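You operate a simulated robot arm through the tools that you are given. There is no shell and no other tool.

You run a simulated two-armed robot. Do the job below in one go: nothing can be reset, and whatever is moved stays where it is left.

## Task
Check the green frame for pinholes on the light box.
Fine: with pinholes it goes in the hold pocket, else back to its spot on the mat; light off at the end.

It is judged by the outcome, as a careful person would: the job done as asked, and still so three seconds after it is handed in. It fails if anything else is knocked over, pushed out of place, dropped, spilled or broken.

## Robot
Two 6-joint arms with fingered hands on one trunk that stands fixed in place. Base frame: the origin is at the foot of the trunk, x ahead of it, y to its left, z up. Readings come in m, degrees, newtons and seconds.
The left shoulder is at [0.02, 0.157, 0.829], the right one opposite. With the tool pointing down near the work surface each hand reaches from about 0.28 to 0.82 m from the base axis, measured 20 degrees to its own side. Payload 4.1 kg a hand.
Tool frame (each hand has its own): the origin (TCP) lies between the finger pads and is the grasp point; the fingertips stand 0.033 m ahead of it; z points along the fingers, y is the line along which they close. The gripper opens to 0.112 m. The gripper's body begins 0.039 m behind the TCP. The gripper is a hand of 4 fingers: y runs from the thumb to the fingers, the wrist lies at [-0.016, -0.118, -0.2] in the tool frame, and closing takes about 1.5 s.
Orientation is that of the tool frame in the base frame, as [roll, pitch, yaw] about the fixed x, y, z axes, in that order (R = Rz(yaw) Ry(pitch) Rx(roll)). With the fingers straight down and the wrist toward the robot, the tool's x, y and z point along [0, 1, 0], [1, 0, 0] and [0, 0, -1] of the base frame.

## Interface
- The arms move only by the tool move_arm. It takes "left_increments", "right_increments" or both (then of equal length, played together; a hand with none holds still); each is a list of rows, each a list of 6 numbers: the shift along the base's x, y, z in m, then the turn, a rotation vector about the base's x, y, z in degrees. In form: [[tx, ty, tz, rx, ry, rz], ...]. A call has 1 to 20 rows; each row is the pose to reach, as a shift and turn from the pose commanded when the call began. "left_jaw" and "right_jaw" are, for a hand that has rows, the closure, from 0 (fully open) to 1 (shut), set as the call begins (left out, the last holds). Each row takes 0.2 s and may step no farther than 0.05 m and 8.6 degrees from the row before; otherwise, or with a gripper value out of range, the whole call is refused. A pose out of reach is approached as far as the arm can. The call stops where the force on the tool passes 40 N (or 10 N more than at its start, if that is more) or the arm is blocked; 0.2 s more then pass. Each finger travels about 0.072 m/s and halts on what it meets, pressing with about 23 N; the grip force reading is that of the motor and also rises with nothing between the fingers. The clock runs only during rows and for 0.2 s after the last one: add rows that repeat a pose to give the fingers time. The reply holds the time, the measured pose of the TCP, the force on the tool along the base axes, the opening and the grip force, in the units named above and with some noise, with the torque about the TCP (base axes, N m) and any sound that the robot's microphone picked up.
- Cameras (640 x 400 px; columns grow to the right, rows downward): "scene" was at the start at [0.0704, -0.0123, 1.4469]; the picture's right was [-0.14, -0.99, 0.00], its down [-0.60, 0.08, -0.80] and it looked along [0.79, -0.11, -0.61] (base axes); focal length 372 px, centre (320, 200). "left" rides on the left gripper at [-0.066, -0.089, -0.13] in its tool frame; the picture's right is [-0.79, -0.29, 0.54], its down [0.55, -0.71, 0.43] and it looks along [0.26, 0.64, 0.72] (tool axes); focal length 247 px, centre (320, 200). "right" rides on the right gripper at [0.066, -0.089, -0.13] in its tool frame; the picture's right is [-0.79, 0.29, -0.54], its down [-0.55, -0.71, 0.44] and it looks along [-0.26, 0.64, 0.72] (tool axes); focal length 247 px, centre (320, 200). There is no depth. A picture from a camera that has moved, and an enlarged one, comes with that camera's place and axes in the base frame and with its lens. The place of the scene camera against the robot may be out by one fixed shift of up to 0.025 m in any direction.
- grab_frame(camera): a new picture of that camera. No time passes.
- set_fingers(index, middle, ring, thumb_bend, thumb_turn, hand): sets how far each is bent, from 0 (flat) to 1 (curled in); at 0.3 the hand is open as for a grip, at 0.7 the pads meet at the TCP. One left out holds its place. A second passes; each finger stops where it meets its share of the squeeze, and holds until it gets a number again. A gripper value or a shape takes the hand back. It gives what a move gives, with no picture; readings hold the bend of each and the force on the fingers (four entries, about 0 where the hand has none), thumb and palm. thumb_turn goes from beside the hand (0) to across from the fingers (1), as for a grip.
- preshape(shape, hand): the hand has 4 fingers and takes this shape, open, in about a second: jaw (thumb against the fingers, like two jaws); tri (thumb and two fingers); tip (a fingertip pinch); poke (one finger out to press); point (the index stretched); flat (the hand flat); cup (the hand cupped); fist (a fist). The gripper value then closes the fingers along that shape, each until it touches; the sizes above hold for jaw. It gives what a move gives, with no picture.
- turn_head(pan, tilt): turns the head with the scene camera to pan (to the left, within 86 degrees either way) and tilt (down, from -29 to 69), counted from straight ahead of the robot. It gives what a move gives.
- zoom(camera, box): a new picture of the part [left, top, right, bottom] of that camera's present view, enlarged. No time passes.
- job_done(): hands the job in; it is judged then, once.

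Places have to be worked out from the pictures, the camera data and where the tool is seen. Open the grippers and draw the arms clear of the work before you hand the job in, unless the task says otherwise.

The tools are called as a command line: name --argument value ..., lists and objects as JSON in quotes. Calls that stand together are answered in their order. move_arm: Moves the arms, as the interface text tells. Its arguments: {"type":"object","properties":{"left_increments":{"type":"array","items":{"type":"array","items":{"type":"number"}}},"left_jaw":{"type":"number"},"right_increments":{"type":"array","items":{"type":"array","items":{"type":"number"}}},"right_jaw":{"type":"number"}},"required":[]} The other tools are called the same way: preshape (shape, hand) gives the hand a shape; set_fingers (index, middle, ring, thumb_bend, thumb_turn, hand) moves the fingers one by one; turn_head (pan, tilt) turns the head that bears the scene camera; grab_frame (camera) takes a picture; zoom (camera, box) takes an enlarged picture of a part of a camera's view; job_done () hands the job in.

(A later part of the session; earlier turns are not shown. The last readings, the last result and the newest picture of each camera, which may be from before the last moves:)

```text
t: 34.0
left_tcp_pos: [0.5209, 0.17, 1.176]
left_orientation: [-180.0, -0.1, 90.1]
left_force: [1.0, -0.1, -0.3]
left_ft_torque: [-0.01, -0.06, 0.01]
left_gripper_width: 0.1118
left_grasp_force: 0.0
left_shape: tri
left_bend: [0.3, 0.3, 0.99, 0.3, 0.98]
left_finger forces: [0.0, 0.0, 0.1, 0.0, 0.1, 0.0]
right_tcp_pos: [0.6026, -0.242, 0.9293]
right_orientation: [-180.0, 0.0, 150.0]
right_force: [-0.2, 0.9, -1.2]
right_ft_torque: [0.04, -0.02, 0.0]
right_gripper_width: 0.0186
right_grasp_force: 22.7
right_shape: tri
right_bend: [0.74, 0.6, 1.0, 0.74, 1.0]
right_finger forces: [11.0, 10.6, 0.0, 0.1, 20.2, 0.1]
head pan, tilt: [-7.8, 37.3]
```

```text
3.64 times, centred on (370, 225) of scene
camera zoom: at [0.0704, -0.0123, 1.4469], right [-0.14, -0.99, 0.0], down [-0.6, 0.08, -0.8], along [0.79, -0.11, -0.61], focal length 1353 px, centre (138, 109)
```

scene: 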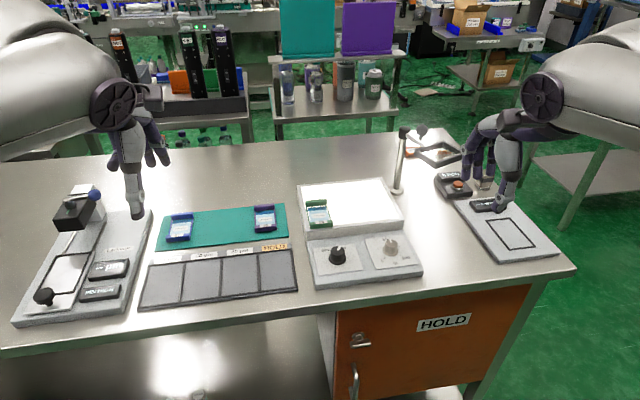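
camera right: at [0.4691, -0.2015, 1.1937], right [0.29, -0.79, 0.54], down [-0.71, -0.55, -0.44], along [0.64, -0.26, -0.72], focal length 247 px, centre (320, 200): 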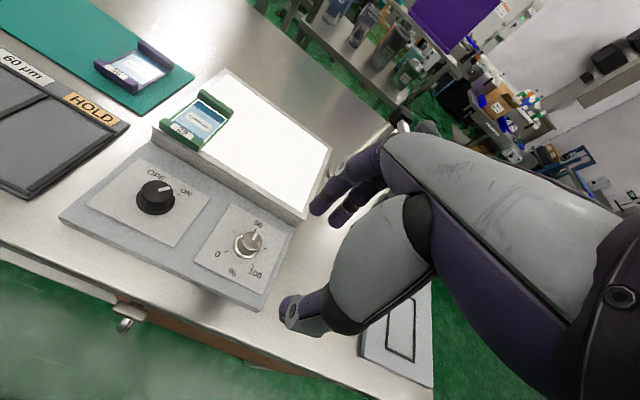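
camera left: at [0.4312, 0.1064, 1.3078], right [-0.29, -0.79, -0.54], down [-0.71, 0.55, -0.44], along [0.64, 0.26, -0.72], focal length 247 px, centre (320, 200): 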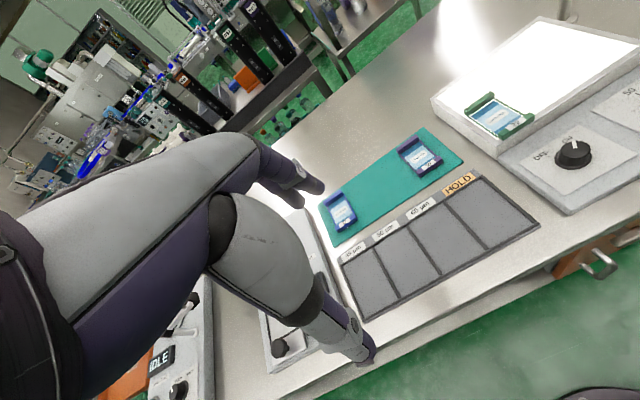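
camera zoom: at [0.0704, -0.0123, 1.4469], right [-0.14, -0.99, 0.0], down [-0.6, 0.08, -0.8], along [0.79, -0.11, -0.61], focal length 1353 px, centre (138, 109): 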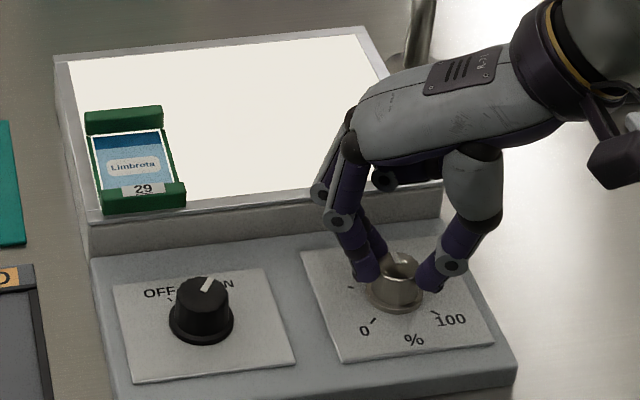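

The grip is balanced (21 N fingers, 20 N thumb) with no side load. I'll turn the dimmer clockwise by 120°.

move_arm --right_increments '[[0, 0, 0, 0, 0, -8], [0, 0, 0, 0, 0, -16], [0, 0, 0, 0, 0, -24], [0, 0, 0, 0, 0, -32], [0, 0, 0, 0, 0, -40], [0, 0, 0, 0, 0, -48], [0, 0, 0, 0, 0, -56], [0, 0, 0, 0, 0, -64], [0, 0, 0, 0, 0, -72], [0, 0, 0, 0, 0, -80], [0, 0, 0, 0, 0, -88], [0, 0, 0, 0, 0, -96], [0, 0, 0, 0, 0, -104], [0, 0, 0, 0, 0, -112], [0, 0, 0, 0, 0, -120], [0, 0, 0, 0, 0, -120]]'

grab_frame --camera "scene"

grab_frame --camera "right"

```text
t: 37.4
left_tcp_pos: [0.5214, 0.1707, 1.1774]
left_orientation: [-179.9, 0.1, 90.1]
left_force: [0.9, 0.2, 0.5]
left_ft_torque: [0.02, -0.02, 0.01]
left_gripper_width: 0.1116
left_grasp_force: 0.0
left_shape: tri
left_bend: [0.3, 0.3, 0.99, 0.3, 0.98]
left_finger forces: [0.1, 0.0, 0.0, 0.0, 0.1, 0.0]
right_tcp_pos: [0.6052, -0.2421, 0.9278]
right_orientation: [-179.9, -0.1, 29.9]
right_force: [6.7, 9.0, 6.5]
right_ft_torque: [0.23, -0.22, 0.05]
right_gripper_width: 0.0191
right_grasp_force: 22.6
right_shape: tri
right_bend: [0.74, 0.61, 1.0, 0.75, 0.99]
right_finger forces: [13.7, 8.1, 0.1, 0.1, 25.5, 0.1]
head pan, tilt: [-7.8, 37.3]
```

```text
taken
```

scene: 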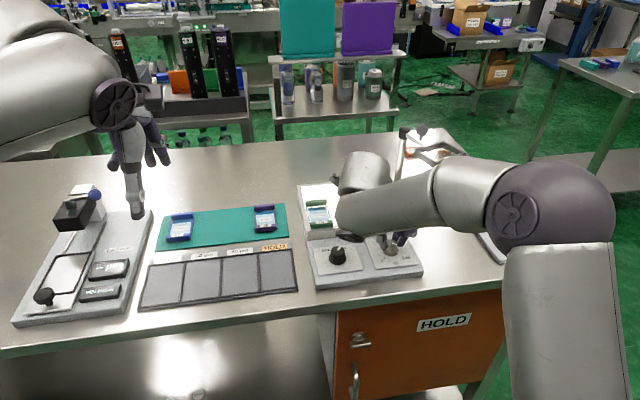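

```text
taken
camera right: at [0.6173, -0.1321, 1.0591], right [-0.54, -0.64, 0.54], down [-0.83, 0.34, -0.44], along [0.1, -0.69, -0.72], focal length 247 px, centre (320, 200)
```

right: 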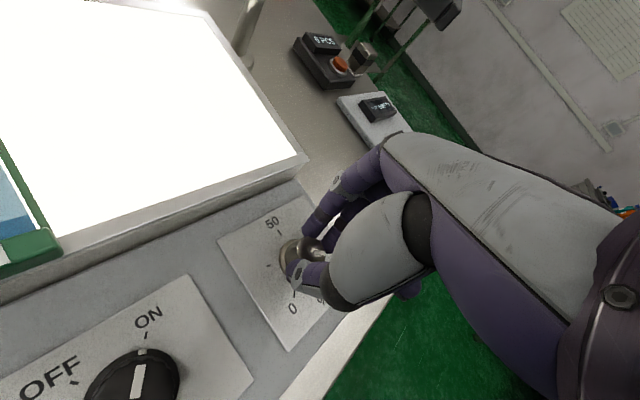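

The dimmer turned. Without releasing yet, I'll look at the film under the brighter light.

zoom --camera "scene" --box '[305, 204, 333, 224]'

zoom --camera "right" --box '[0, 120, 100, 290]'

zoom --camera "left" --box '[460, 90, 540, 150]'

```text
16.00 times, centred on (319, 214) of scene
camera zoom: at [0.0705, -0.0119, 1.4469], right [-0.14, -0.99, 0.0], down [-0.6, 0.08, -0.8], along [0.79, -0.11, -0.61], focal length 5952 px, centre (336, -24)
```

zoom: 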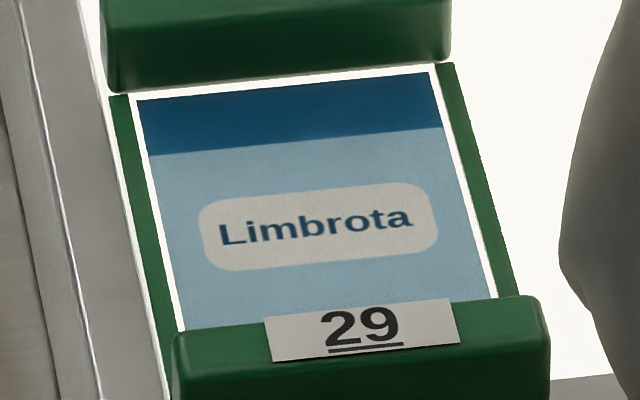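

```text
2.35 times, centred on (50, 205) of right
camera zoom: at [0.6173, -0.1321, 1.0591], right [-0.54, -0.64, 0.54], down [-0.83, 0.34, -0.44], along [0.1, -0.69, -0.72], focal length 581 px, centre (955, 188)
```

zoom: 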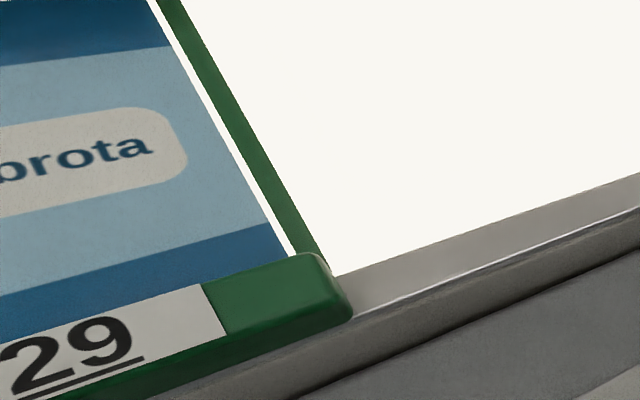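

```text
6.67 times, centred on (500, 120) of left
camera zoom: at [0.4317, 0.1067, 1.3078], right [-0.29, -0.79, -0.54], down [-0.71, 0.55, -0.44], along [0.64, 0.26, -0.72], focal length 1646 px, centre (-880, 733)
```

zoom: 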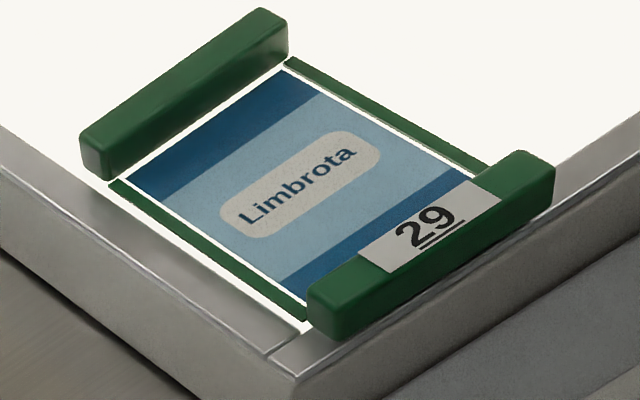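

The glass is noticeably brighter and the film still shows no bright points from three directions. I'll take maximum-zoom views from the left camera (about 49° elevation) and the scene camera at this brightness.

zoom --camera "left" --box '[474, 98, 504, 124]'

zoom --camera "left" --box '[486, 106, 522, 134]'

zoom --camera "scene" --box '[310, 206, 326, 216]'

zoom --camera "scene" --box '[350, 225, 430, 285]'

```text
15.38 times, centred on (489, 111) of left
camera zoom: at [0.4317, 0.1067, 1.3078], right [-0.29, -0.79, -0.54], down [-0.71, 0.55, -0.44], along [0.64, 0.26, -0.72], focal length 3800 px, centre (-2280, 1569)
```

zoom: 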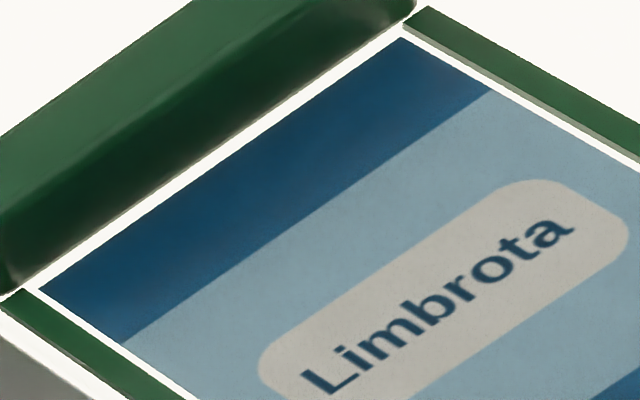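

```text
14.29 times, centred on (504, 120) of left
camera zoom: at [0.4317, 0.1067, 1.3078], right [-0.29, -0.79, -0.54], down [-0.71, 0.55, -0.44], along [0.64, 0.26, -0.72], focal length 3528 px, centre (-2309, 1343)
```

zoom: 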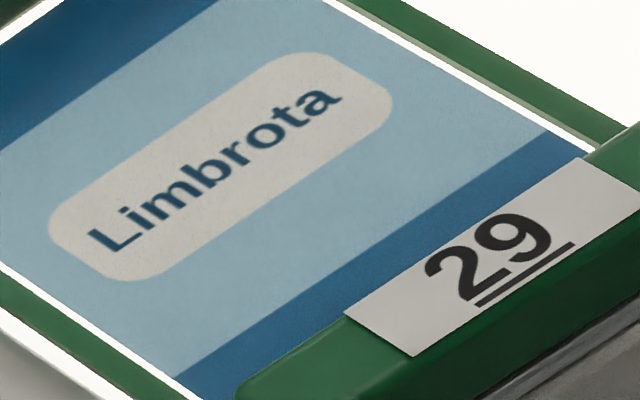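

```text
16.00 times, centred on (318, 211) of scene
camera zoom: at [0.0705, -0.0119, 1.4469], right [-0.14, -0.99, 0.0], down [-0.6, 0.08, -0.8], along [0.79, -0.11, -0.61], focal length 5952 px, centre (352, 24)
```

zoom: 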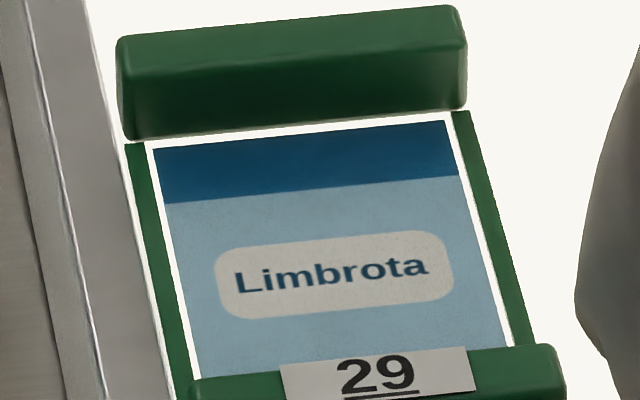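

```text
6.67 times, centred on (390, 255) of scene
camera zoom: at [0.0705, -0.0119, 1.4469], right [-0.14, -0.99, 0.0], down [-0.6, 0.08, -0.8], along [0.79, -0.11, -0.61], focal length 2480 px, centre (-147, -167)
```

zoom: 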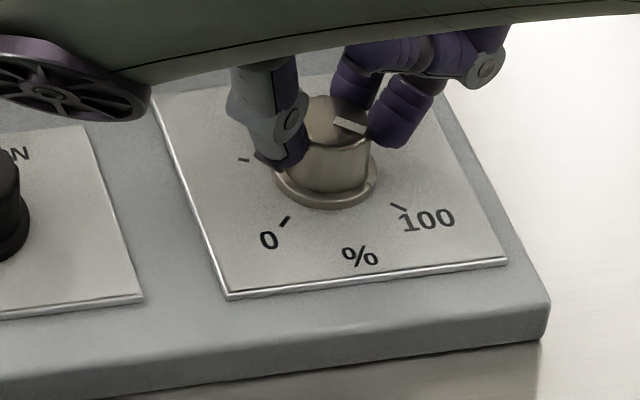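

At about 94 % brightness there's still no bright point anywhere on the film, so frame 29 has no pinholes and goes back to its spot on the mat. While I still hold the dimmer, I'll turn it back to 50 %.

move_arm --right_increments '[[0, 0, 0, 0, 0, 8], [0, 0, 0, 0, 0, 16], [0, 0, 0, 0, 0, 24], [0, 0, 0, 0, 0, 32], [0, 0, 0, 0, 0, 40], [0, 0, 0, 0, 0, 48], [0, 0, 0, 0, 0, 56], [0, 0, 0, 0, 0, 64], [0, 0, 0, 0, 0, 72], [0, 0, 0, 0, 0, 80], [0, 0, 0, 0, 0, 88], [0, 0, 0, 0, 0, 96], [0, 0, 0, 0, 0, 104], [0, 0, 0, 0, 0, 112], [0, 0, 0, 0, 0, 120], [0, 0, 0, 0, 0, 120]]'

zoom --camera "scene" --box '[290, 170, 450, 280]'

zoom --camera "right" --box '[200, 170, 400, 310]'

```text
t: 40.8
left_tcp_pos: [0.5212, 0.1701, 1.1771]
left_orientation: [180.0, 0.1, 90.0]
left_force: [-1.1, -0.2, -0.1]
left_ft_torque: [0.02, 0.02, 0.01]
left_gripper_width: 0.1118
left_grasp_force: 0.0
left_shape: tri
left_bend: [0.3, 0.3, 0.99, 0.3, 0.98]
left_finger forces: [0.1, 0.1, 0.0, 0.1, 0.0, 0.0]
right_tcp_pos: [0.605, -0.2419, 0.928]
right_orientation: [179.9, 0.1, 150.2]
right_force: [3.2, -3.5, 4.5]
right_ft_torque: [-0.04, -0.1, -0.04]
right_gripper_width: 0.0192
right_grasp_force: 22.8
right_shape: tri
right_bend: [0.74, 0.61, 1.0, 0.75, 1.0]
right_finger forces: [11.4, 18.3, 0.1, 0.0, 23.6, 0.0]
head pan, tilt: [-7.8, 37.3]
```

```text
3.64 times, centred on (370, 225) of scene
camera zoom: at [0.0704, -0.0124, 1.4469], right [-0.14, -0.99, 0.0], down [-0.6, 0.08, -0.8], along [0.79, -0.11, -0.61], focal length 1353 px, centre (138, 109)
```

zoom: 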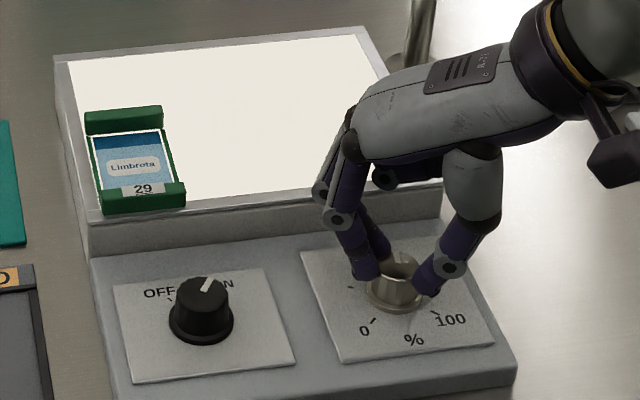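

```text
2.86 times, centred on (300, 240) of right
camera zoom: at [0.5039, -0.2874, 1.0591], right [0.83, -0.15, 0.54], down [0.13, -0.89, -0.44], along [0.55, 0.43, -0.72], focal length 706 px, centre (377, 86)
```

zoom: 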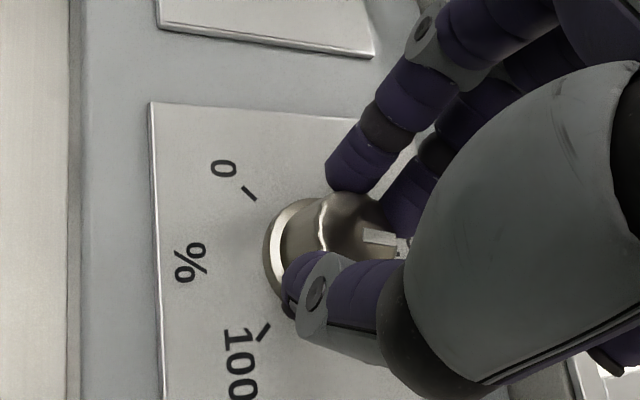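

The dimmer pointer is back at 50 %. I'll release it and lift straight up.

move_arm --right_increments '[[0, 0, 0, 0, 0, 0], [0, 0, 0, 0, 0, 0], [0, 0, 0, 0, 0, 0], [0, 0, 0, 0, 0, 0], [0, 0, 0.03, 0, 0, 0], [0, 0, 0.07, 0, 0, 0], [0, 0, 0.11, 0, 0, 0], [0, 0, 0.11, 0, 0, 0]]' --right_jaw 0.4

zoom --camera "scene" --box '[340, 225, 440, 285]'

```text
t: 42.6
left_tcp_pos: [0.5214, 0.1711, 1.1769]
left_orientation: [-180.0, 0.0, 90.0]
left_force: [-0.2, -0.7, -1.3]
left_ft_torque: [-0.02, -0.05, -0.04]
left_gripper_width: 0.1118
left_grasp_force: 0.0
left_shape: tri
left_bend: [0.3, 0.3, 0.99, 0.3, 0.98]
left_finger forces: [0.0, 0.0, 0.0, 0.0, 0.1, 0.1]
right_tcp_pos: [0.6052, -0.2405, 1.0398]
right_orientation: [179.9, 0.0, 149.9]
right_force: [0.6, 0.0, -0.1]
right_ft_torque: [-0.03, -0.02, -0.01]
right_gripper_width: 0.0667
right_grasp_force: 0.1
right_shape: tri
right_bend: [0.75, 0.4, 0.99, 0.66, 1.0]
right_finger forces: [0.0, 0.1, 0.0, 0.1, 0.0, 0.1]
head pan, tilt: [-7.8, 37.3]
```

```text
6.40 times, centred on (390, 255) of scene
camera zoom: at [0.0704, -0.0123, 1.4469], right [-0.14, -0.99, 0.0], down [-0.6, 0.08, -0.8], along [0.79, -0.11, -0.61], focal length 2381 px, centre (-128, -152)
```

zoom: 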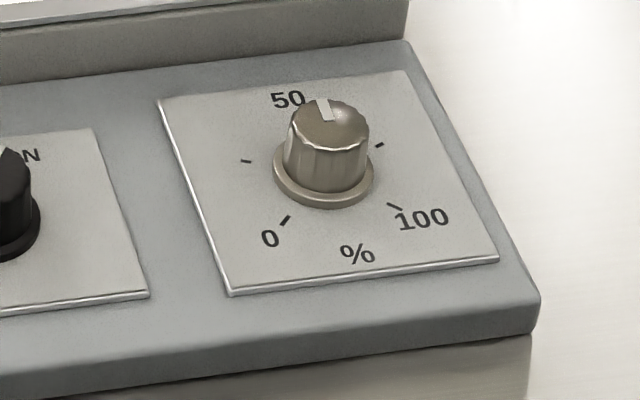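

The dimmer is exactly as before. Next I'll draw the right arm back to its side and bring the left hand, in tri shape and open, to hover over the frame on the light box.

move_arm --right_increments '[[-0.01, -0.01, 0.012, 0, 0, -6], [-0.02, -0.02, 0.025, 0, 0, -12], [-0.035, -0.03, 0.037, 0, 0, -18], [-0.05, -0.04, 0.05, 0, 0, -24], [-0.062, -0.05, 0.062, 0, 0, -30], [-0.075, -0.06, 0.075, 0, 0, -36], [-0.088, -0.068, 0.087, 0, 0, -42], [-0.1, -0.076, 0.1, 0, 0, -48], [-0.112, -0.083, 0.11, 0, 0, -54], [-0.125, -0.09, 0.11, 0, 0, -60], [-0.125, -0.09, 0.11, 0, 0, -60], [-0.125, -0.09, 0.11, 0, 0, -60]]' --left_increments '[[0, 0, 0, 0, 0, 0], [0.01, -0.01, -0.01, 0, 0, 0], [0.025, -0.035, -0.028, 0, 0, 0], [0.04, -0.06, -0.046, 0, 0, 0], [0.055, -0.088, -0.064, 0, 0, 0], [0.072, -0.115, -0.082, 0, 0, 0], [0.09, -0.142, -0.1, 0, 0, 0], [0.11, -0.17, -0.12, 0, 0, 0], [0.13, -0.2, -0.14, 0, 0, 0], [0.15, -0.23, -0.16, 0, 0, 0], [0.168, -0.2555, -0.182, 0, 0, 0], [0.168, -0.2555, -0.182, 0, 0, 0]]'

zoom --camera "left" --box '[220, 130, 540, 370]'

grab_frame --camera "scene"

zoom --camera "right" --box '[100, 40, 300, 200]'

```text
t: 45.2
left_tcp_pos: [0.6872, -0.0858, 0.9936]
left_orientation: [-180.0, 0.0, 90.0]
left_force: [-0.5, 0.5, 0.1]
left_ft_torque: [0.0, 0.02, 0.0]
left_gripper_width: 0.1118
left_grasp_force: 0.0
left_shape: tri
left_bend: [0.3, 0.3, 0.99, 0.3, 0.98]
left_finger forces: [0.0, 0.0, 0.0, 0.0, 0.0, 0.1]
right_tcp_pos: [0.4802, -0.3325, 1.1488]
right_orientation: [-180.0, 0.0, 90.0]
right_force: [0.3, -0.3, 0.4]
right_ft_torque: [-0.01, -0.01, -0.02]
right_gripper_width: 0.0666
right_grasp_force: 0.1
right_shape: tri
right_bend: [0.75, 0.4, 0.99, 0.66, 1.0]
right_finger forces: [0.0, 0.0, 0.0, 0.0, 0.0, 0.0]
head pan, tilt: [-7.8, 37.3]
```

```text
1.67 times, centred on (380, 250) of left
camera zoom: at [0.5973, -0.1488, 1.1239], right [-0.29, -0.79, -0.54], down [-0.71, 0.55, -0.44], along [0.64, 0.26, -0.72], focal length 412 px, centre (220, 117)
```

zoom: 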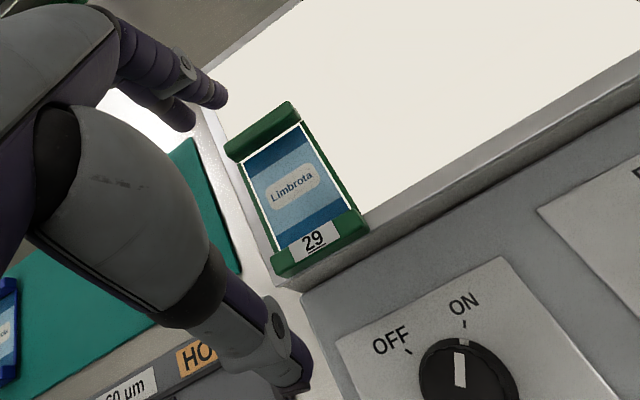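

```text
taken
```

scene: 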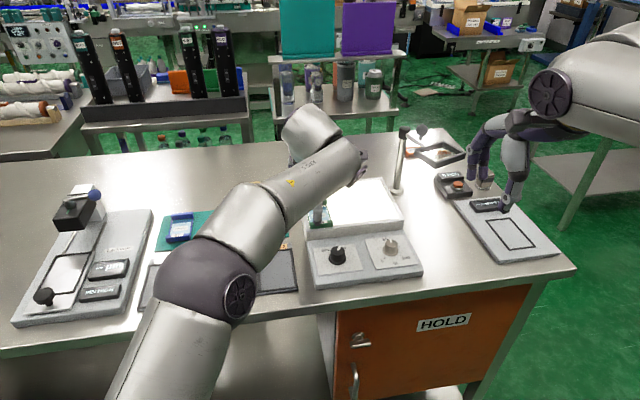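

```text
2.50 times, centred on (200, 120) of right
camera zoom: at [0.3916, -0.2675, 1.2795], right [0.29, -0.79, 0.54], down [-0.71, -0.55, -0.44], along [0.64, -0.26, -0.72], focal length 617 px, centre (620, 400)
```

zoom: 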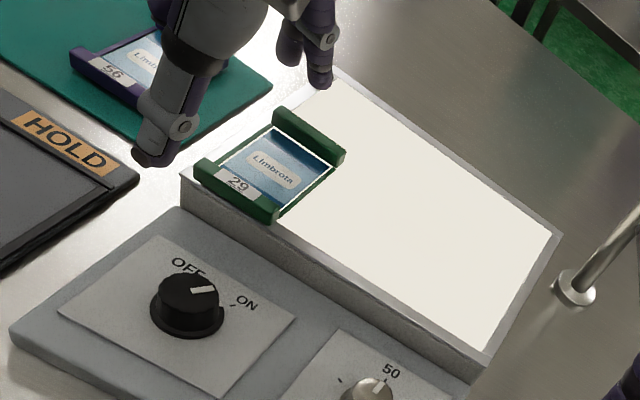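

The frame hasn't moved; its centre is near (0.711, -0.099). I'll ease down and outward along the reachable path so the open fingers straddle the rails.

move_arm --left_increments '[[0.012, -0.006, -0.02, 0, 0, 0], [0.0205, -0.011, -0.033, 0, 0, 0], [0.0235, -0.014, -0.041, 0, 0, 0], [0.0235, -0.014, -0.0465, 0, 0, 0], [0.0235, -0.014, -0.0465, 0, 0, 0]]'

zoom --camera "left" --box '[220, 130, 540, 370]'

zoom --camera "right" --box '[120, 50, 260, 160]'

```text
t: 46.4
left_tcp_pos: [0.7125, -0.0993, 0.948]
left_orientation: [179.9, 0.0, 90.0]
left_force: [-0.2, -0.2, 0.1]
left_ft_torque: [0.02, 0.03, -0.01]
left_gripper_width: 0.1118
left_grasp_force: 0.0
left_shape: tri
left_bend: [0.3, 0.3, 0.99, 0.3, 0.98]
left_finger forces: [0.1, 0.1, 0.0, 0.1, 0.1, 0.1]
right_tcp_pos: [0.4811, -0.333, 1.149]
right_orientation: [180.0, 0.0, 90.1]
right_force: [-0.2, 0.7, -0.7]
right_ft_torque: [0.02, 0.0, -0.01]
right_gripper_width: 0.0668
right_grasp_force: 0.1
right_shape: tri
right_bend: [0.75, 0.4, 0.99, 0.66, 1.0]
right_finger forces: [0.0, 0.0, 0.1, 0.1, 0.1, 0.0]
head pan, tilt: [-7.8, 37.3]
```

```text
1.67 times, centred on (380, 250) of left
camera zoom: at [0.6219, -0.1635, 1.0785], right [-0.29, -0.79, -0.54], down [-0.71, 0.55, -0.44], along [0.64, 0.26, -0.72], focal length 412 px, centre (220, 117)
```

zoom: 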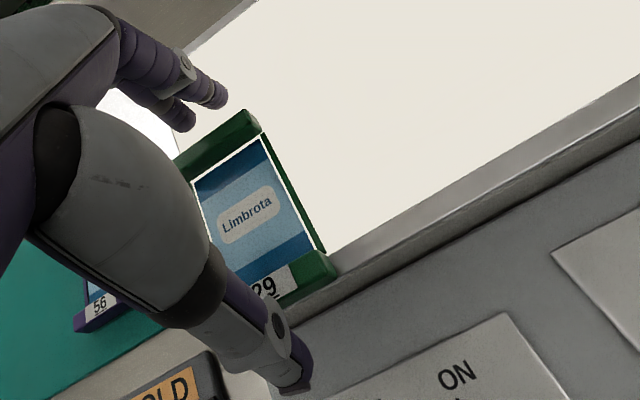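

```text
3.64 times, centred on (190, 105) of right
camera zoom: at [0.3917, -0.2676, 1.2795], right [0.29, -0.79, 0.54], down [-0.71, -0.55, -0.44], along [0.64, -0.26, -0.72], focal length 898 px, centre (793, 546)
```

zoom: 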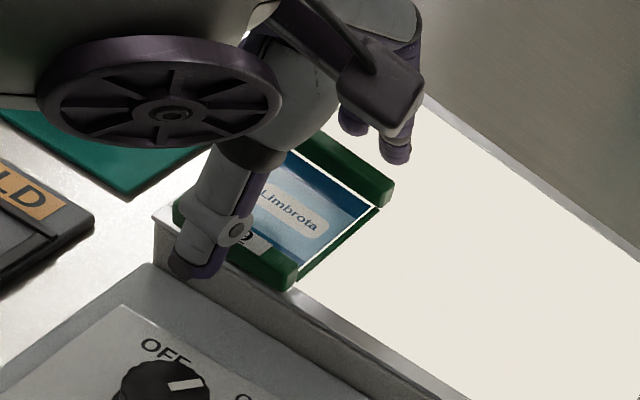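

The view relative to the hand matches the pick-up on the mat almost exactly. Closing the hand.

move_arm --left_increments '[[0, 0, -0.001, 0, 0, 0], [0, 0, -0.001, 0, 0, 0], [0, 0, -0.001, 0, 0, 0], [0, 0, -0.001, 0, 0, 0], [0, 0, -0.001, 0, 0, 0]]' --left_jaw 0.7

zoom --camera "left" --box '[220, 130, 540, 370]'

```text
t: 47.6
left_tcp_pos: [0.7118, -0.0987, 0.9471]
left_orientation: [179.8, 0.0, 90.0]
left_force: [-0.6, 0.3, 1.0]
left_ft_torque: [0.01, 0.0, 0.03]
left_gripper_width: 0.084
left_grasp_force: 22.8
left_shape: tri
left_bend: [0.25, 0.36, 1.0, 0.55, 0.99]
left_finger forces: [10.8, 10.2, 0.0, 0.1, 21.2, 0.0]
right_tcp_pos: [0.4803, -0.3324, 1.1499]
right_orientation: [-179.9, -0.1, 90.0]
right_force: [0.6, 1.2, -0.1]
right_ft_torque: [-0.01, 0.01, -0.02]
right_gripper_width: 0.0667
right_grasp_force: 0.1
right_shape: tri
right_bend: [0.75, 0.4, 0.99, 0.66, 1.0]
right_finger forces: [0.1, 0.0, 0.0, 0.0, 0.1, 0.1]
head pan, tilt: [-7.8, 37.3]
```

```text
1.67 times, centred on (380, 250) of left
camera zoom: at [0.6223, -0.1632, 1.0777], right [-0.29, -0.79, -0.54], down [-0.71, 0.55, -0.44], along [0.64, 0.26, -0.72], focal length 412 px, centre (220, 117)
```

zoom: 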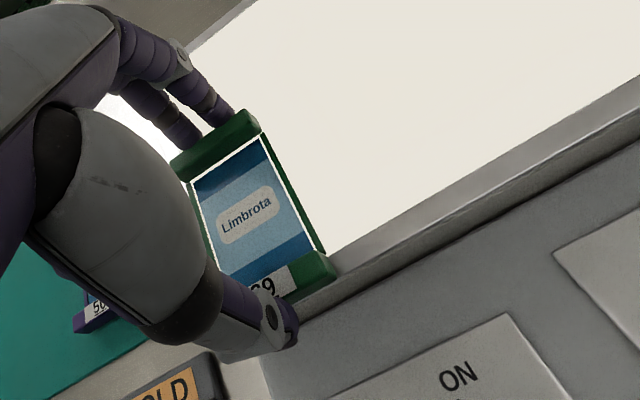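

The grip is the same as before (0.084 m, 21 N). The camera-pose readout shows I must move by (+0.0485, +0.2246) to be back exactly over the original spot. I'll lift and carry it there at height.

move_arm --left_increments '[[-0.001, 0, 0.012, 0, 0, 0], [-0.004, 0.003, 0.028, 0, 0, 0], [-0.008, 0.012, 0.04, 0, 0, 0], [-0.006, 0.045, 0.042, 0, 0, 0], [0.004, 0.085, 0.042, 0, 0, 0], [0.014, 0.125, 0.042, 0, 0, 0], [0.025, 0.165, 0.042, 0, 0, 0], [0.037, 0.2, 0.042, 0, 0, 0], [0.0485, 0.2246, 0.042, 0, 0, 0], [0.0485, 0.2246, 0.042, 0, 0, 0], [0.0485, 0.2246, 0.042, 0, 0, 0]]'

zoom --camera "left" --box '[220, 130, 540, 370]'

grab_frame --camera "scene"

```text
t: 50.0
left_tcp_pos: [0.7635, 0.1276, 0.9868]
left_orientation: [-180.0, 0.0, 90.0]
left_force: [-0.9, -1.3, -0.2]
left_ft_torque: [0.0, 0.0, 0.02]
left_gripper_width: 0.0839
left_grasp_force: 23.0
left_shape: tri
left_bend: [0.25, 0.36, 1.0, 0.55, 0.99]
left_finger forces: [10.7, 10.2, 0.0, 0.0, 21.0, 0.1]
left hand out of reach, approached as far as the arm can: row 2, 5, 6, 7, 8
right_tcp_pos: [0.4804, -0.3329, 1.1484]
right_orientation: [-180.0, 0.0, 90.0]
right_force: [0.2, 1.0, -0.1]
right_ft_torque: [0.03, -0.01, -0.01]
right_gripper_width: 0.0667
right_grasp_force: 0.0
right_shape: tri
right_bend: [0.75, 0.4, 0.99, 0.66, 1.0]
right_finger forces: [0.1, 0.0, 0.0, 0.0, 0.1, 0.0]
head pan, tilt: [-7.8, 37.3]
```

```text
1.67 times, centred on (380, 250) of left
camera zoom: at [0.6736, 0.0629, 1.1176], right [-0.29, -0.79, -0.54], down [-0.71, 0.55, -0.44], along [0.64, 0.26, -0.72], focal length 412 px, centre (220, 117)
```

zoom: 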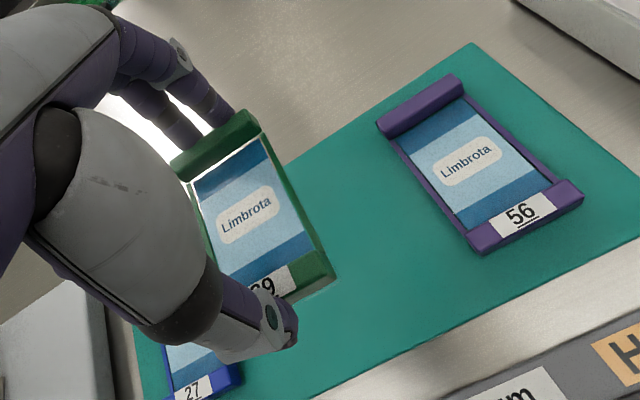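

```text
taken
```

scene: 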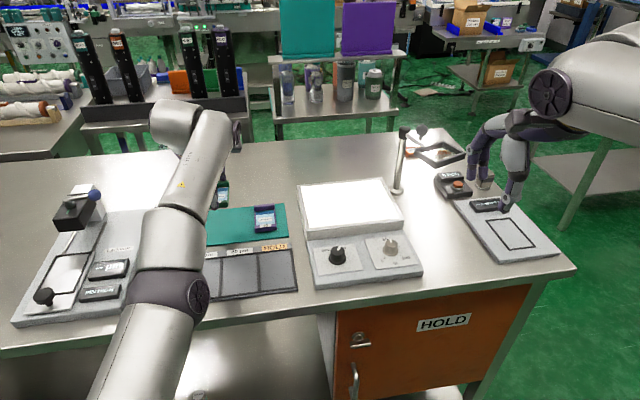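

The camera readout says I'm 2.8 mm far in x and 1.5 mm in y. I'll correct that while lowering most of the way, then compare again.

move_arm --left_increments '[[-0.0014, -0.0008, -0.03, 0, 0, 0], [-0.0028, -0.0015, -0.055, 0, 0, 0], [-0.0028, -0.0015, -0.07, 0, 0, 0], [-0.0028, -0.0015, -0.07, 0, 0, 0]]'

zoom --camera "left" --box '[220, 130, 540, 370]'

grab_frame --camera "left"

```text
t: 51.0
left_tcp_pos: [0.777, 0.1253, 0.9217]
left_orientation: [179.9, 0.1, 90.0]
left_force: [-0.5, 0.2, 0.3]
left_ft_torque: [-0.03, 0.0, -0.02]
left_gripper_width: 0.0842
left_grasp_force: 22.4
left_shape: tri
left_bend: [0.25, 0.36, 1.0, 0.55, 0.99]
left_finger forces: [10.8, 10.1, 0.0, 0.1, 20.8, 0.0]
left hand out of reach, approached as far as the arm can: row 1, 2, 3, 4
right_tcp_pos: [0.4797, -0.3324, 1.1488]
right_orientation: [-180.0, 0.0, 89.9]
right_force: [0.0, 0.4, 0.3]
right_ft_torque: [-0.03, 0.0, 0.04]
right_gripper_width: 0.0668
right_grasp_force: 0.0
right_shape: tri
right_bend: [0.75, 0.4, 0.99, 0.66, 1.0]
right_finger forces: [0.0, 0.0, 0.0, 0.0, 0.1, 0.1]
head pan, tilt: [-7.8, 37.3]
```

```text
1.67 times, centred on (380, 250) of left
camera zoom: at [0.6867, 0.0603, 1.0527], right [-0.29, -0.79, -0.54], down [-0.71, 0.55, -0.44], along [0.64, 0.26, -0.72], focal length 412 px, centre (220, 117)
```

zoom: 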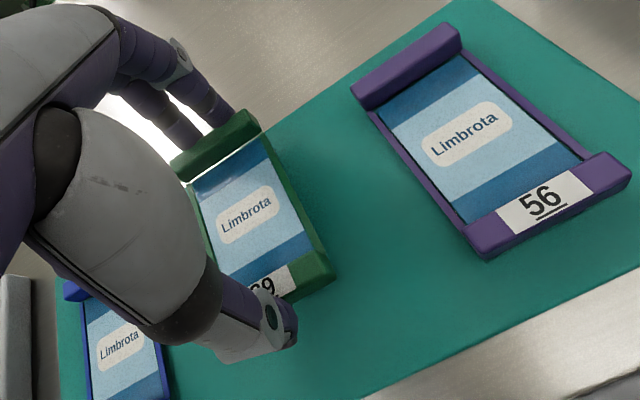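

```text
taken
camera left: at [0.6867, 0.0603, 1.0527], right [-0.29, -0.79, -0.54], down [-0.71, 0.55, -0.44], along [0.64, 0.26, -0.72], focal length 247 px, centre (320, 200)
```

left: 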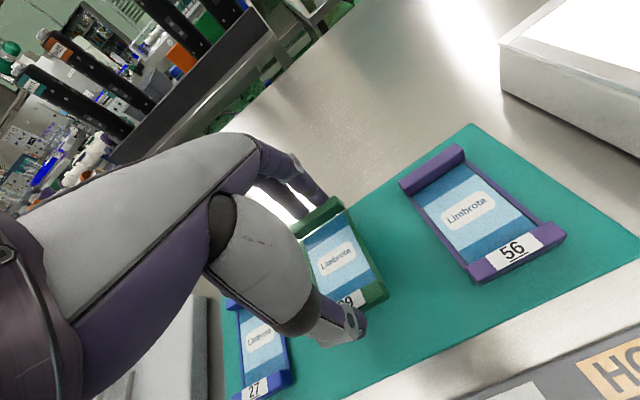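

The hand drifted to x 0.777 and was flagged out of reach, though this spot was reachable before. The arm seems to have come back from the light box in a different elbow configuration. The frame hangs clear above the mat, so I'll back off up and toward the robot and re-approach as I did the first time.

move_arm --left_increments '[[-0.003, 0.001, 0.03, 0, 0, 0], [-0.02, 0.003, 0.06, 0, 0, 0], [-0.045, 0.006, 0.09, 0, 0, 0], [-0.075, 0.012, 0.115, 0, 0, 0], [-0.105, 0.018, 0.14, 0, 0, 0], [-0.135, 0.024, 0.165, 0, 0, 0], [-0.165, 0.028, 0.19, 0, 0, 0], [-0.195, 0.032, 0.215, 0, 0, 0], [-0.225, 0.036, 0.24, 0, 0, 0], [-0.255, 0.04, 0.255, 0, 0, 0], [-0.255, 0.04, 0.255, 0, 0, 0]]'

grab_frame --camera "scene"

grab_frame --camera "left"

```text
t: 53.4
left_tcp_pos: [0.6192, 0.1554, 1.2268]
left_orientation: [-179.9, 0.0, 90.0]
left_force: [-0.2, 0.8, -0.3]
left_ft_torque: [-0.02, 0.03, -0.01]
left_gripper_width: 0.0838
left_grasp_force: 22.8
left_shape: tri
left_bend: [0.25, 0.36, 1.0, 0.55, 0.99]
left_finger forces: [10.8, 10.2, 0.1, 0.1, 21.0, 0.0]
left hand out of reach, approached as far as the arm can: row 1, 2, 3, 4, 5, 6, 7, 8, 9, 10, 11
right_tcp_pos: [0.4803, -0.3326, 1.1489]
right_orientation: [-179.9, 0.1, 90.1]
right_force: [-0.1, -0.1, 1.0]
right_ft_torque: [-0.02, -0.05, -0.01]
right_gripper_width: 0.0667
right_grasp_force: 0.0
right_shape: tri
right_bend: [0.75, 0.4, 0.99, 0.65, 1.0]
right_finger forces: [0.0, 0.1, 0.0, 0.1, 0.0, 0.0]
head pan, tilt: [-7.8, 37.3]
```

```text
taken
```

scene: 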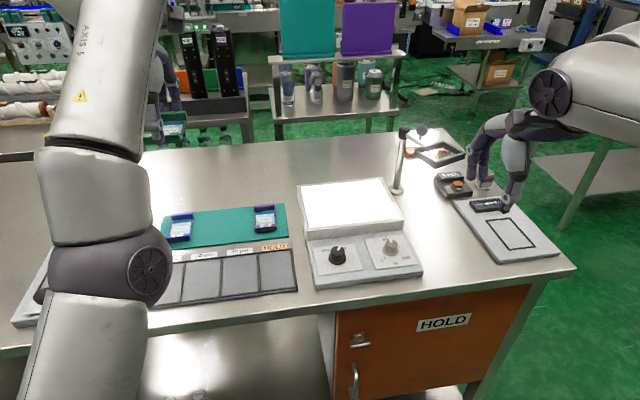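

```text
taken
camera left: at [0.5297, 0.0904, 1.3572], right [-0.29, -0.79, -0.54], down [-0.71, 0.55, -0.43], along [0.64, 0.26, -0.72], focal length 247 px, centre (320, 200)
```

left: 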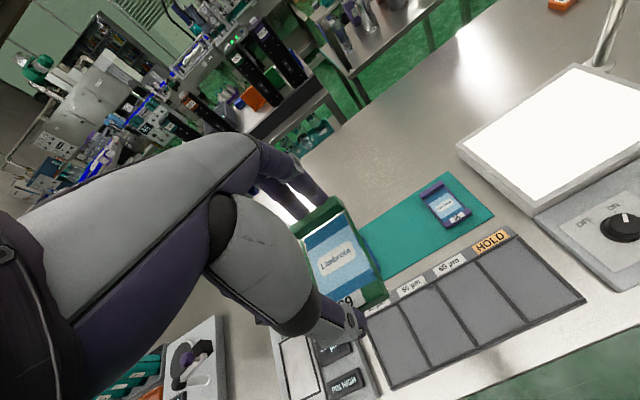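

The arm is stretched straight: the elbow is at its stop and can't bend from this side. The frame is still firmly held. Moving forward and down with a shorter reach should make the elbow bend the proper way, so I'll try that well above the table.

move_arm --left_increments '[[0.01, -0.001, -0.03, 0, 0, 0], [0.02, -0.002, -0.06, 0, 0, 0], [0.03, -0.004, -0.09, 0, 0, 0], [0.04, -0.005, -0.12, 0, 0, 0], [0.04, -0.005, -0.13, 0, 0, 0], [0.04, -0.005, -0.13, 0, 0, 0]]'

grab_frame --camera "scene"

```text
t: 54.8
left_tcp_pos: [0.7014, 0.1463, 1.1166]
left_orientation: [-180.0, 0.1, 90.0]
left_force: [-1.1, 0.4, -0.2]
left_ft_torque: [0.0, 0.01, 0.0]
left_gripper_width: 0.0838
left_grasp_force: 22.8
left_shape: tri
left_bend: [0.25, 0.36, 1.0, 0.55, 0.99]
left_finger forces: [10.6, 10.2, 0.0, 0.1, 20.9, 0.0]
left hand out of reach, approached as far as the arm can: row 1, 2, 3, 4, 5, 6
right_tcp_pos: [0.4811, -0.3323, 1.1486]
right_orientation: [180.0, 0.0, 89.9]
right_force: [0.6, -0.5, -0.1]
right_ft_torque: [-0.03, -0.02, -0.04]
right_gripper_width: 0.0668
right_grasp_force: 0.0
right_shape: tri
right_bend: [0.75, 0.4, 0.99, 0.65, 1.0]
right_finger forces: [0.0, 0.1, 0.1, 0.0, 0.0, 0.1]
head pan, tilt: [-7.8, 37.3]
```

```text
taken
```

scene: 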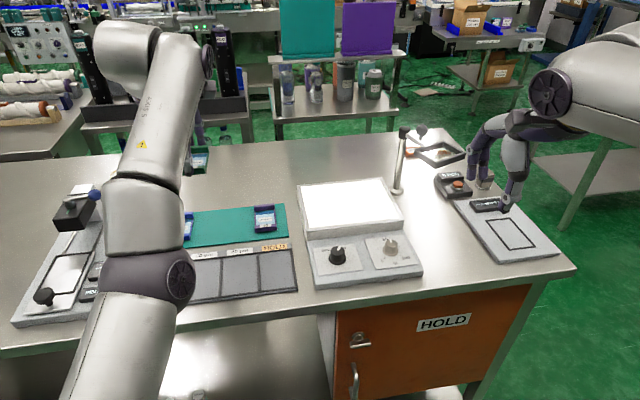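

The arm is still on its straight-arm sphere (about 0.64 m effective). My first retreat from the light box, right-forward then sweeping left and back, freed the elbow. I'll replay that path high above the table with the frame still firmly held.

move_arm --left_increments '[[0, -0.045, -0.016, 0, 0, 0], [-0.003, -0.09, -0.032, 0, 0, 0], [-0.006, -0.135, -0.048, 0, 0, 0], [-0.009, -0.18, -0.064, 0, 0, 0], [-0.011, -0.216, -0.08, 0, 0, 0], [-0.03, -0.176, -0.062, 0, 0, 0], [-0.05, -0.136, -0.042, 0, 0, 0], [-0.07, -0.096, -0.022, 0, 0, 0], [-0.09, -0.056, -0.002, 0, 0, 0], [-0.12, -0.026, 0.018, 0, 0, 0], [-0.15, 0.004, 0.038, 0, 0, 0], [-0.18, 0.024, 0.058, 0, 0, 0], [-0.18, 0.024, 0.058, 0, 0, 0]]'

grab_frame --camera "scene"

```text
t: 57.6
left_tcp_pos: [0.6227, 0.1384, 1.2199]
left_orientation: [-179.9, 0.0, 90.2]
left_force: [-0.5, 0.0, -0.1]
left_ft_torque: [0.02, -0.02, 0.0]
left_gripper_width: 0.0837
left_grasp_force: 23.0
left_shape: tri
left_bend: [0.25, 0.36, 1.0, 0.55, 0.99]
left_finger forces: [10.6, 10.1, 0.1, 0.0, 20.8, 0.0]
left hand out of reach, approached as far as the arm can: row 2, 6, 7, 8, 9, 10, 11, 12, 13
right_tcp_pos: [0.4808, -0.3323, 1.1494]
right_orientation: [179.9, 0.0, 90.0]
right_force: [-0.4, -0.2, 1.7]
right_ft_torque: [-0.01, 0.0, -0.01]
right_gripper_width: 0.067
right_grasp_force: 0.1
right_shape: tri
right_bend: [0.75, 0.4, 0.99, 0.65, 1.0]
right_finger forces: [0.0, 0.0, 0.1, 0.1, 0.2, 0.1]
head pan, tilt: [-7.8, 37.3]
```

```text
taken
```

scene: 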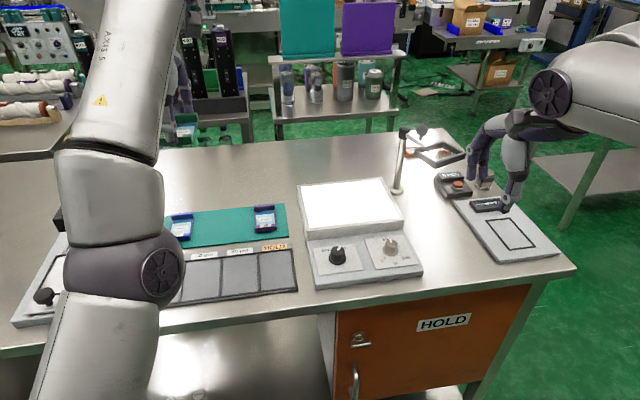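

Moving right was reachable in exact steps, while moving left stuck. So rightward motion with a shrinking reach is what bends the elbow properly. I'll sweep right and inward at height, moving the right arm further aside for clearance.

move_arm --left_increments '[[-0.005, -0.045, -0.01, 0, 0, 0], [-0.015, -0.088, -0.025, 0, 0, 0], [-0.03, -0.125, -0.045, 0, 0, 0], [-0.045, -0.16, -0.065, 0, 0, 0], [-0.062, -0.185, -0.085, 0, 0, 0], [-0.08, -0.2, -0.095, 0, 0, 0], [-0.08, -0.2, -0.095, 0, 0, 0]]' --right_increments '[[-0.01, -0.03, 0, 0, 0, 0], [-0.02, -0.06, 0, 0, 0, 0], [-0.03, -0.09, 0, 0, 0, 0], [-0.03, -0.1, 0, 0, 0, 0], [-0.03, -0.1, 0, 0, 0, 0], [-0.03, -0.1, 0, 0, 0, 0], [-0.03, -0.1, 0, 0, 0, 0]]'

grab_frame --camera "scene"

```text
t: 59.2
left_tcp_pos: [0.5928, -0.086, 1.1634]
left_orientation: [-179.9, 0.1, 90.1]
left_force: [-0.2, -0.3, -0.4]
left_ft_torque: [-0.02, 0.02, -0.04]
left_gripper_width: 0.0836
left_grasp_force: 22.8
left_shape: tri
left_bend: [0.25, 0.36, 1.0, 0.56, 0.99]
left_finger forces: [10.6, 10.1, 0.0, 0.0, 20.7, 0.0]
left hand out of reach, approached as far as the arm can: row 1, 2, 3, 4, 5, 6, 7
right_tcp_pos: [0.4487, -0.4328, 1.1471]
right_orientation: [179.9, -0.1, 90.0]
right_force: [0.1, 0.0, -0.5]
right_ft_torque: [0.02, -0.02, 0.0]
right_gripper_width: 0.0667
right_grasp_force: 0.0
right_shape: tri
right_bend: [0.75, 0.4, 0.99, 0.65, 1.0]
right_finger forces: [0.1, 0.0, 0.0, 0.1, 0.0, 0.0]
head pan, tilt: [-7.8, 37.3]
```

```text
taken
```

scene: 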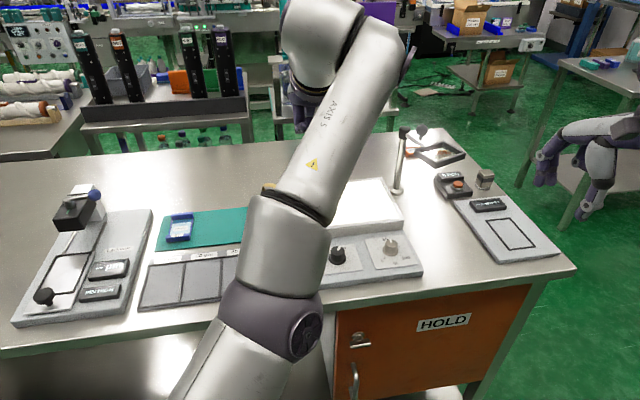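

The arm is still nearly straight. I'll hold a target well inside the reach for many rows, to see whether it converges slowly from the near-straight pose.

move_arm --left_increments '[[-0.04, 0.012, -0.012, 0, 0, 0], [-0.08, 0.024, -0.024, 0, 0, 0], [-0.11, 0.03, -0.03, 0, 0, 0], [-0.11, 0.03, -0.03, 0, 0, 0], [-0.11, 0.03, -0.03, 0, 0, 0], [-0.11, 0.03, -0.03, 0, 0, 0], [-0.11, 0.03, -0.03, 0, 0, 0], [-0.11, 0.03, -0.03, 0, 0, 0], [-0.11, 0.03, -0.03, 0, 0, 0], [-0.11, 0.03, -0.03, 0, 0, 0], [-0.11, 0.03, -0.03, 0, 0, 0], [-0.11, 0.03, -0.03, 0, 0, 0]]'

grab_frame --camera "scene"

```text
t: 61.8
left_tcp_pos: [0.5596, -0.1005, 1.1901]
left_orientation: [-179.9, 0.0, 90.0]
left_force: [-0.2, -0.7, -0.8]
left_ft_torque: [0.0, 0.0, -0.02]
left_gripper_width: 0.0838
left_grasp_force: 23.1
left_shape: tri
left_bend: [0.25, 0.36, 1.0, 0.56, 0.99]
left_finger forces: [10.6, 10.1, 0.0, 0.0, 20.7, 0.0]
left hand out of reach, approached as far as the arm can: row 1, 2, 3, 4, 5, 6, 7, 8, 9, 10, 11, 12
right_tcp_pos: [0.4495, -0.4326, 1.1477]
right_orientation: [180.0, -0.1, 90.1]
right_force: [-0.2, -0.3, -0.8]
right_ft_torque: [0.0, 0.01, -0.03]
right_gripper_width: 0.0667
right_grasp_force: 0.1
right_shape: tri
right_bend: [0.75, 0.4, 0.99, 0.65, 1.0]
right_finger forces: [0.0, 0.1, 0.0, 0.0, 0.0, 0.0]
head pan, tilt: [-7.8, 37.3]
```

```text
taken
```

scene: 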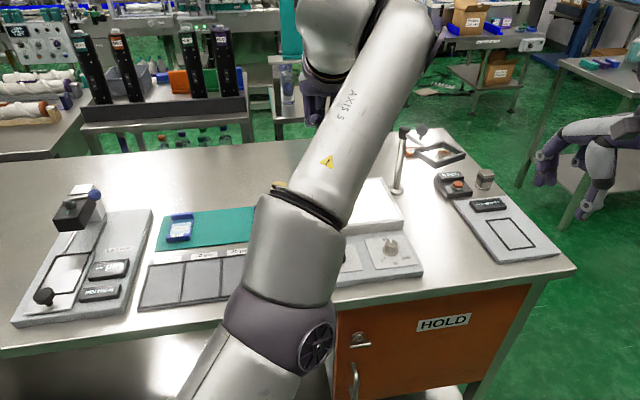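

The arm flipped to the wrong elbow side (elbow-down) when it passed through full stretch. I'll stretch it straight outward, high and to the left, then swing the hand downward with only slightly reduced reach, which should push the elbow to its proper elbow-up side. First the stretch.

move_arm --left_increments '[[0.02, 0.035, 0.02, 0, 0, 0], [0.04, 0.07, 0.04, 0, 0, 0], [0.055, 0.11, 0.055, 0, 0, 0], [0.07, 0.15, 0.065, 0, 0, 0], [0.085, 0.19, 0.075, 0, 0, 0], [0.106, 0.2325, 0.084, 0, 0, 0], [0.106, 0.2325, 0.084, 0, 0, 0], [0.106, 0.2325, 0.084, 0, 0, 0]]'

grab_frame --camera "scene"

```text
t: 63.6
left_tcp_pos: [0.6171, 0.1215, 1.2359]
left_orientation: [180.0, -0.1, 90.0]
left_force: [0.2, 0.4, 0.6]
left_ft_torque: [0.0, -0.02, -0.02]
left_gripper_width: 0.0837
left_grasp_force: 23.2
left_shape: tri
left_bend: [0.25, 0.36, 1.0, 0.56, 0.99]
left_finger forces: [10.6, 10.2, 0.0, 0.1, 20.7, 0.0]
left hand out of reach, approached as far as the arm can: row 1, 2, 3, 4, 5, 6, 7, 8
right_tcp_pos: [0.4481, -0.4318, 1.1484]
right_orientation: [180.0, 0.0, 90.0]
right_force: [-0.3, 0.8, -0.3]
right_ft_torque: [0.0, 0.02, 0.0]
right_gripper_width: 0.0669
right_grasp_force: 0.0
right_shape: tri
right_bend: [0.75, 0.4, 0.99, 0.65, 1.0]
right_finger forces: [0.0, 0.0, 0.1, 0.0, 0.0, 0.0]
head pan, tilt: [-7.8, 37.3]
```

```text
taken
```

scene: 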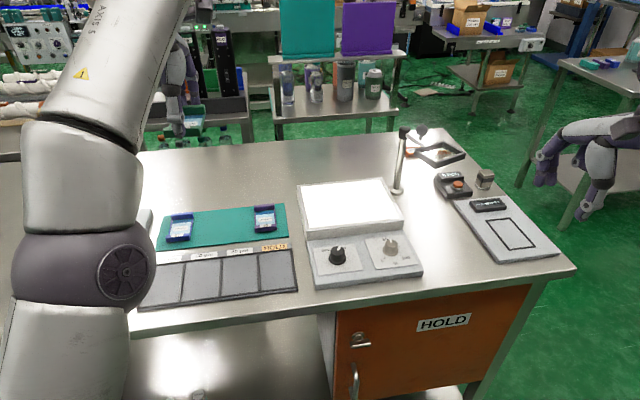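

The arm is now at full stretch (0.648 m) with the elbow about straight. Next I'll swing the hand down in an arc, shortening the reach very gradually so the elbow bends upward.

move_arm --left_increments '[[0.0284, -0.0026, -0.0351, 0, 0, 0], [0.0533, -0.0049, -0.0726, 0, 0, 0], [0.0746, -0.0069, -0.1121, 0, 0, 0], [0.0913, -0.0084, -0.1537, 0, 0, 0], [0.0975, -0.009, -0.1872, 0, 0, 0], [0.0931, -0.0086, -0.2069, 0, 0, 0], [0.0821, -0.0076, -0.2116, 0, 0, 0], [0.0821, -0.0076, -0.2116, 0, 0, 0]]'

grab_frame --camera "scene"

```text
t: 65.4
left_tcp_pos: [0.7374, 0.1119, 1.0403]
left_orientation: [179.9, 0.0, 90.0]
left_force: [0.3, -0.1, 0.1]
left_ft_torque: [-0.01, 0.01, 0.01]
left_gripper_width: 0.0835
left_grasp_force: 23.3
left_shape: tri
left_bend: [0.25, 0.36, 1.0, 0.56, 0.99]
left_finger forces: [10.7, 10.0, 0.0, 0.0, 20.6, 0.0]
left hand out of reach, approached as far as the arm can: row 3, 4, 5, 6, 7, 8
right_tcp_pos: [0.4491, -0.4313, 1.1486]
right_orientation: [-180.0, 0.0, 90.1]
right_force: [0.4, 0.8, -0.5]
right_ft_torque: [-0.03, 0.01, 0.0]
right_gripper_width: 0.067
right_grasp_force: 0.0
right_shape: tri
right_bend: [0.75, 0.4, 0.99, 0.65, 1.0]
right_finger forces: [0.0, 0.1, 0.0, 0.0, 0.1, 0.0]
head pan, tilt: [-7.8, 37.3]
```

```text
taken
```

scene: 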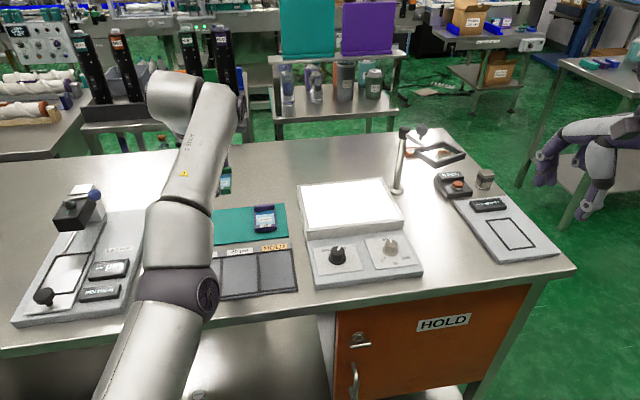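

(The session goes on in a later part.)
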